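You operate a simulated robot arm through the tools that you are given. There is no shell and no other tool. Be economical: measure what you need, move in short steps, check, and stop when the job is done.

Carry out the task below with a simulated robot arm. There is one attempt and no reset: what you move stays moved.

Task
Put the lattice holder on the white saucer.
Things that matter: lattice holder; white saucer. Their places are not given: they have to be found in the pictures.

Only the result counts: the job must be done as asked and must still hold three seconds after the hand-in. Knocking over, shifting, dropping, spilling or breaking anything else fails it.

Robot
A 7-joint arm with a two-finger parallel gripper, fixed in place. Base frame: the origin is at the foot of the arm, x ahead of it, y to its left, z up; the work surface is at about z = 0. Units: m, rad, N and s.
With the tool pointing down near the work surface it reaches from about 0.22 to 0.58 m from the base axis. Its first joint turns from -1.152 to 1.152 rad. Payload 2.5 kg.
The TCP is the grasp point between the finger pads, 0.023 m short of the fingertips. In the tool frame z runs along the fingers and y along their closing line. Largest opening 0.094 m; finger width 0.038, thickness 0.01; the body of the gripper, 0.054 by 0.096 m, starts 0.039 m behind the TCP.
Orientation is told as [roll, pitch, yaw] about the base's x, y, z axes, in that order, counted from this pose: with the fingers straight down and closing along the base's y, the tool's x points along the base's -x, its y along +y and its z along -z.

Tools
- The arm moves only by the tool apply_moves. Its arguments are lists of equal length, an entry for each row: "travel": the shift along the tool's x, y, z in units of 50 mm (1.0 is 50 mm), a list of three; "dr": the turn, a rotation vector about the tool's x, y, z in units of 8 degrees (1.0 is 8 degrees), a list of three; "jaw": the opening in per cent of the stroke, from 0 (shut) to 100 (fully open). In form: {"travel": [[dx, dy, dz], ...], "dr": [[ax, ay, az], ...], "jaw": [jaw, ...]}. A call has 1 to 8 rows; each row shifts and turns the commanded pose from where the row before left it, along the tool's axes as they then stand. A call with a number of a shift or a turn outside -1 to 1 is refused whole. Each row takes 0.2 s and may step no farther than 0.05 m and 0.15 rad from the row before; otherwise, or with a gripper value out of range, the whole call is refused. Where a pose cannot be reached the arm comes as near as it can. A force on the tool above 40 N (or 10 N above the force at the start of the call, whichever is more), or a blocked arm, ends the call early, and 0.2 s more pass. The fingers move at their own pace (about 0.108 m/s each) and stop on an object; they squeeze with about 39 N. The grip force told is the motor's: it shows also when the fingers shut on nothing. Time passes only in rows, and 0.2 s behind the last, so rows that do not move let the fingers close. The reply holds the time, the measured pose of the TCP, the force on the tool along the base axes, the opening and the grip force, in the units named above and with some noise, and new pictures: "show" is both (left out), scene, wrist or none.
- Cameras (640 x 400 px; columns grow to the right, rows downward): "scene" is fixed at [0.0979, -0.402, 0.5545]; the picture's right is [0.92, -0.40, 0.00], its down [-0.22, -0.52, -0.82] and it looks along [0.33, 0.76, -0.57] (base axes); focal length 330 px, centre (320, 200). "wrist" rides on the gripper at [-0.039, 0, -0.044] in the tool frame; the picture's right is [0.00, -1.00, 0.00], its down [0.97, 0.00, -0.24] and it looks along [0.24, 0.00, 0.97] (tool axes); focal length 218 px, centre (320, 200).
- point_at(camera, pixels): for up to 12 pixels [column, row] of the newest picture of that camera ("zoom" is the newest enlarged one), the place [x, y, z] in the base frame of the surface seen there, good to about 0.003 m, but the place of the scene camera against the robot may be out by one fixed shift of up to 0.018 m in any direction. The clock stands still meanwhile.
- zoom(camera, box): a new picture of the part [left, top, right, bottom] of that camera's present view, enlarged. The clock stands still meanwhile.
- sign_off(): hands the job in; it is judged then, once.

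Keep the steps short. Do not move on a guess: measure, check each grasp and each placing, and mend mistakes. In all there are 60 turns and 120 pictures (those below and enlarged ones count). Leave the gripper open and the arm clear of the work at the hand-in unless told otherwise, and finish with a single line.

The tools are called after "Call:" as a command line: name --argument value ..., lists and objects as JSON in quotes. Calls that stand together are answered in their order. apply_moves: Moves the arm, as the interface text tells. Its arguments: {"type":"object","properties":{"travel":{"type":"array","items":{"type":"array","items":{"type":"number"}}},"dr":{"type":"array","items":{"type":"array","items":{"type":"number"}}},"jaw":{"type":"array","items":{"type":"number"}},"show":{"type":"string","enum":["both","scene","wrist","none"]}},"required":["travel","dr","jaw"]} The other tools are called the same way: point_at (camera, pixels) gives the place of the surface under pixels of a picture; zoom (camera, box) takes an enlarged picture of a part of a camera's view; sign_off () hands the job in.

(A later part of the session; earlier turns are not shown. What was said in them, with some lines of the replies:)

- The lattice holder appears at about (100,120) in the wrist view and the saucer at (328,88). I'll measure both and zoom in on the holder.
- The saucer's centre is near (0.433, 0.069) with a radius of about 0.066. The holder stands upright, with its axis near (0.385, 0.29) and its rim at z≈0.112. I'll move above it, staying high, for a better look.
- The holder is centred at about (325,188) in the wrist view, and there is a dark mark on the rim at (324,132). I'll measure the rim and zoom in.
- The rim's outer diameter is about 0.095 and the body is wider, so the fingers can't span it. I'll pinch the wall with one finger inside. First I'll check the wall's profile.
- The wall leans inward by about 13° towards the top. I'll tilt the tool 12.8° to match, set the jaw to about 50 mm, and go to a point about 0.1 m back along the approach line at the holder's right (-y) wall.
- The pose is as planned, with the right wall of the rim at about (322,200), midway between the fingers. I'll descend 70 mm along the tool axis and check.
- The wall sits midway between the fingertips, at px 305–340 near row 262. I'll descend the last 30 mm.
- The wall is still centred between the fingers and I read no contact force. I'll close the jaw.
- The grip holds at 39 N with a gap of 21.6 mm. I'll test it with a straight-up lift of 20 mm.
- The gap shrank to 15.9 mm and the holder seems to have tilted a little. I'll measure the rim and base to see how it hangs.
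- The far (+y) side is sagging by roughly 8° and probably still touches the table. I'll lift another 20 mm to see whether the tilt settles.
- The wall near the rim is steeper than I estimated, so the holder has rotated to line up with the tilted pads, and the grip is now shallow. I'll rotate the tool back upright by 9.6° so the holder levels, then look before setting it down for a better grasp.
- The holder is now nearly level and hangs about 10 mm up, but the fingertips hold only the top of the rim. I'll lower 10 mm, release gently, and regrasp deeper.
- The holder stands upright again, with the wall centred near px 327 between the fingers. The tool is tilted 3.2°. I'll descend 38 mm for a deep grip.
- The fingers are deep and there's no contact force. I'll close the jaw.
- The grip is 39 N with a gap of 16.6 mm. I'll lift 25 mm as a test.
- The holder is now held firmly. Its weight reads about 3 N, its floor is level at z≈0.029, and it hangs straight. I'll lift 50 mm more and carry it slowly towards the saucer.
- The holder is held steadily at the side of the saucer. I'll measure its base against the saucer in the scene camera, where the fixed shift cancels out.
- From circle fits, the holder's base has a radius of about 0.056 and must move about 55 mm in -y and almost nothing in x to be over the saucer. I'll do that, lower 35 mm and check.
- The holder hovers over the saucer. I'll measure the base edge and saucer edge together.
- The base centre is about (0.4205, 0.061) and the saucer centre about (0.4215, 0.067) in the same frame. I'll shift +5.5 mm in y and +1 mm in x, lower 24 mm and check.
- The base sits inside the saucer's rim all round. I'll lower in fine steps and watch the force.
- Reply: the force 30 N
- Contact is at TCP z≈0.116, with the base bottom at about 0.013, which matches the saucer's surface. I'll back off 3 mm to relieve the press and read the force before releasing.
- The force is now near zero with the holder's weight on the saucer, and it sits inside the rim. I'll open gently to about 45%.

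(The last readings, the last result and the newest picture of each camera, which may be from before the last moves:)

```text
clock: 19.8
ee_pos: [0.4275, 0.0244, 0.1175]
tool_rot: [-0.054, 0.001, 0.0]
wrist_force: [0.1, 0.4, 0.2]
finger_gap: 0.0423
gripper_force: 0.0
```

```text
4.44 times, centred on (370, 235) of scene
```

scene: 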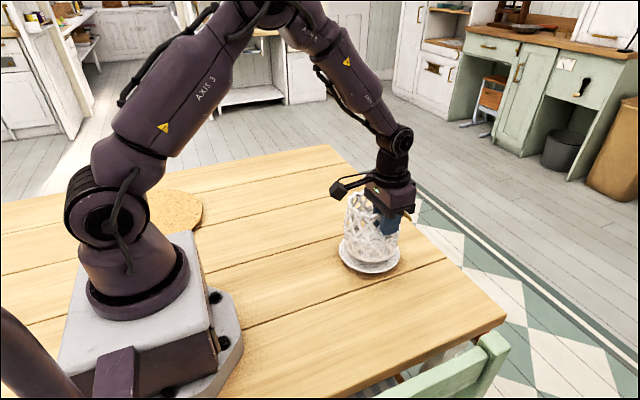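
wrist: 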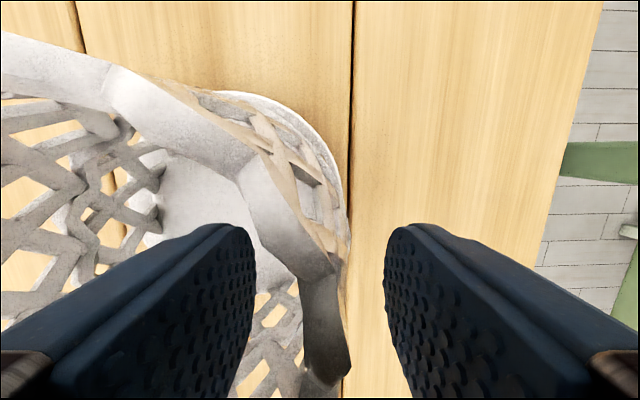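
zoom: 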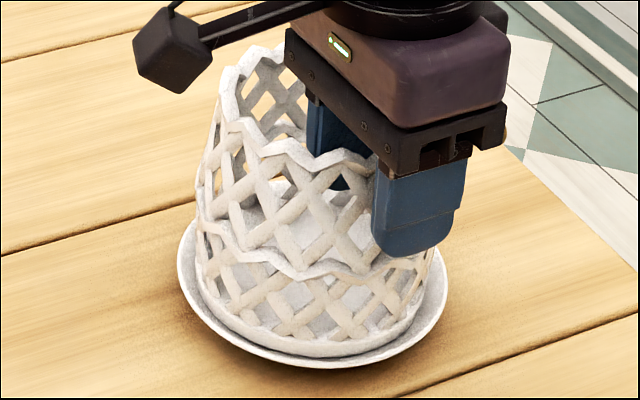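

The holder is released and seated, with the fingers clear on both sides. I'll back out along the tool axis.

Call:
apply_moves --travel '[[0, 0, -0.3], [0, 0, -0.5], [0, 0, -0.8], [0, 0, -0.8], [0.3, -0.8, -0.4], [0.3, -0.8, 0], [0, 0, 0]]' --dr '[[0, 0, 0], [0, 0, 0], [0, 0, 0], [0, 0, 0], [0, 0, 0], [0, 0, 0], [0, 0, 0]]' --jaw '[45, 45, 45, 45, 80, 100, 100]'

Call:
zoom --camera "scene" --box '[325, 180, 415, 280]'

```text
clock: 21.4
ee_pos: [0.3994, -0.0497, 0.2606]
tool_rot: [-0.055, 0.0, 0.0]
wrist_force: [0.3, -0.1, -1.2]
finger_gap: 0.094
gripper_force: 0.1
```

scene: 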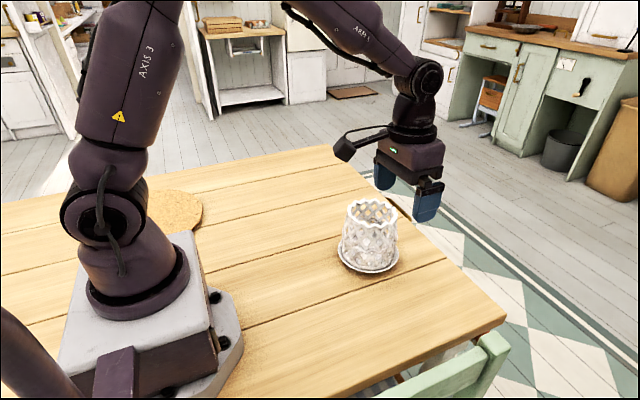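
wrist: 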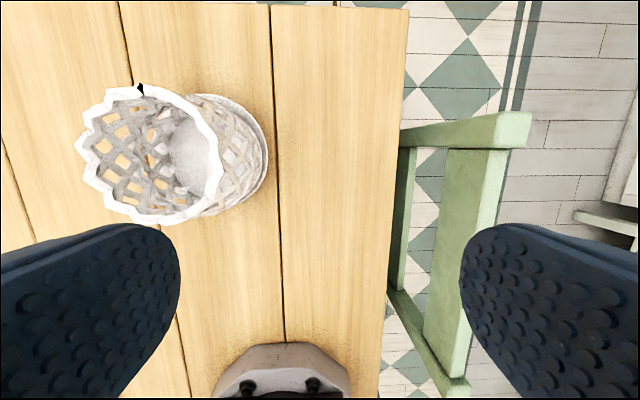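

```text
4.00 times, centred on (370, 230) of scene
```

zoom: 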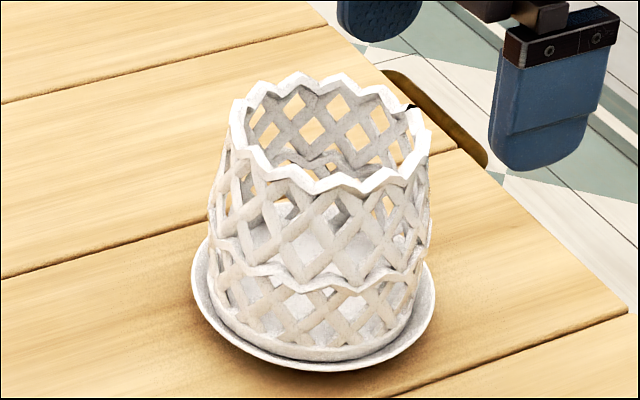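

The arm is clear and the holder stands on the saucer. As a last check I'll measure whether its rim is level.

Call:
point_at --camera "zoom" --pixels '[[243, 104], [340, 186], [420, 145], [300, 82], [262, 160], [290, 350], [385, 335], [222, 318]]'

Call:
point_at --camera "wrist" --pixels '[[190, 150], [185, 175], [205, 165], [88, 160], [216, 150], [160, 93], [150, 215], [264, 150]]'

```text
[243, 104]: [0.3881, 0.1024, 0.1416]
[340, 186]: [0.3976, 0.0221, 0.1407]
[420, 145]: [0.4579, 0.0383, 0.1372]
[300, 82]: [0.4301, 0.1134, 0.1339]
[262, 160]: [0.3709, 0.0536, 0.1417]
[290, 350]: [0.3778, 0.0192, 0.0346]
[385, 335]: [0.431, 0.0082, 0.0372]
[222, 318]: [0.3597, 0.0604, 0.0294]
```

```text
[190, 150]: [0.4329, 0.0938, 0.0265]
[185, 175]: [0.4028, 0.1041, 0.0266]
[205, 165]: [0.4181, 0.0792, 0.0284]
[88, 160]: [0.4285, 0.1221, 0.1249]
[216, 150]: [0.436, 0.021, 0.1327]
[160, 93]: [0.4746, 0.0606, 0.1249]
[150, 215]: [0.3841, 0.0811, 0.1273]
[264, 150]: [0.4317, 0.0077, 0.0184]
```

The rim is level to within a few degrees (some of that is its scalloped edge). The base lies inside the saucer's edge, and the gripper is open and clear, so I'm handing in.

Call:
sign_off

```text
The job is handed in.
```

The lattice holder is standing upright on the white saucer, tilted a few degrees at most, with the gripper open and clear; the saucer shifted about 2–3 mm as I set the holder down.
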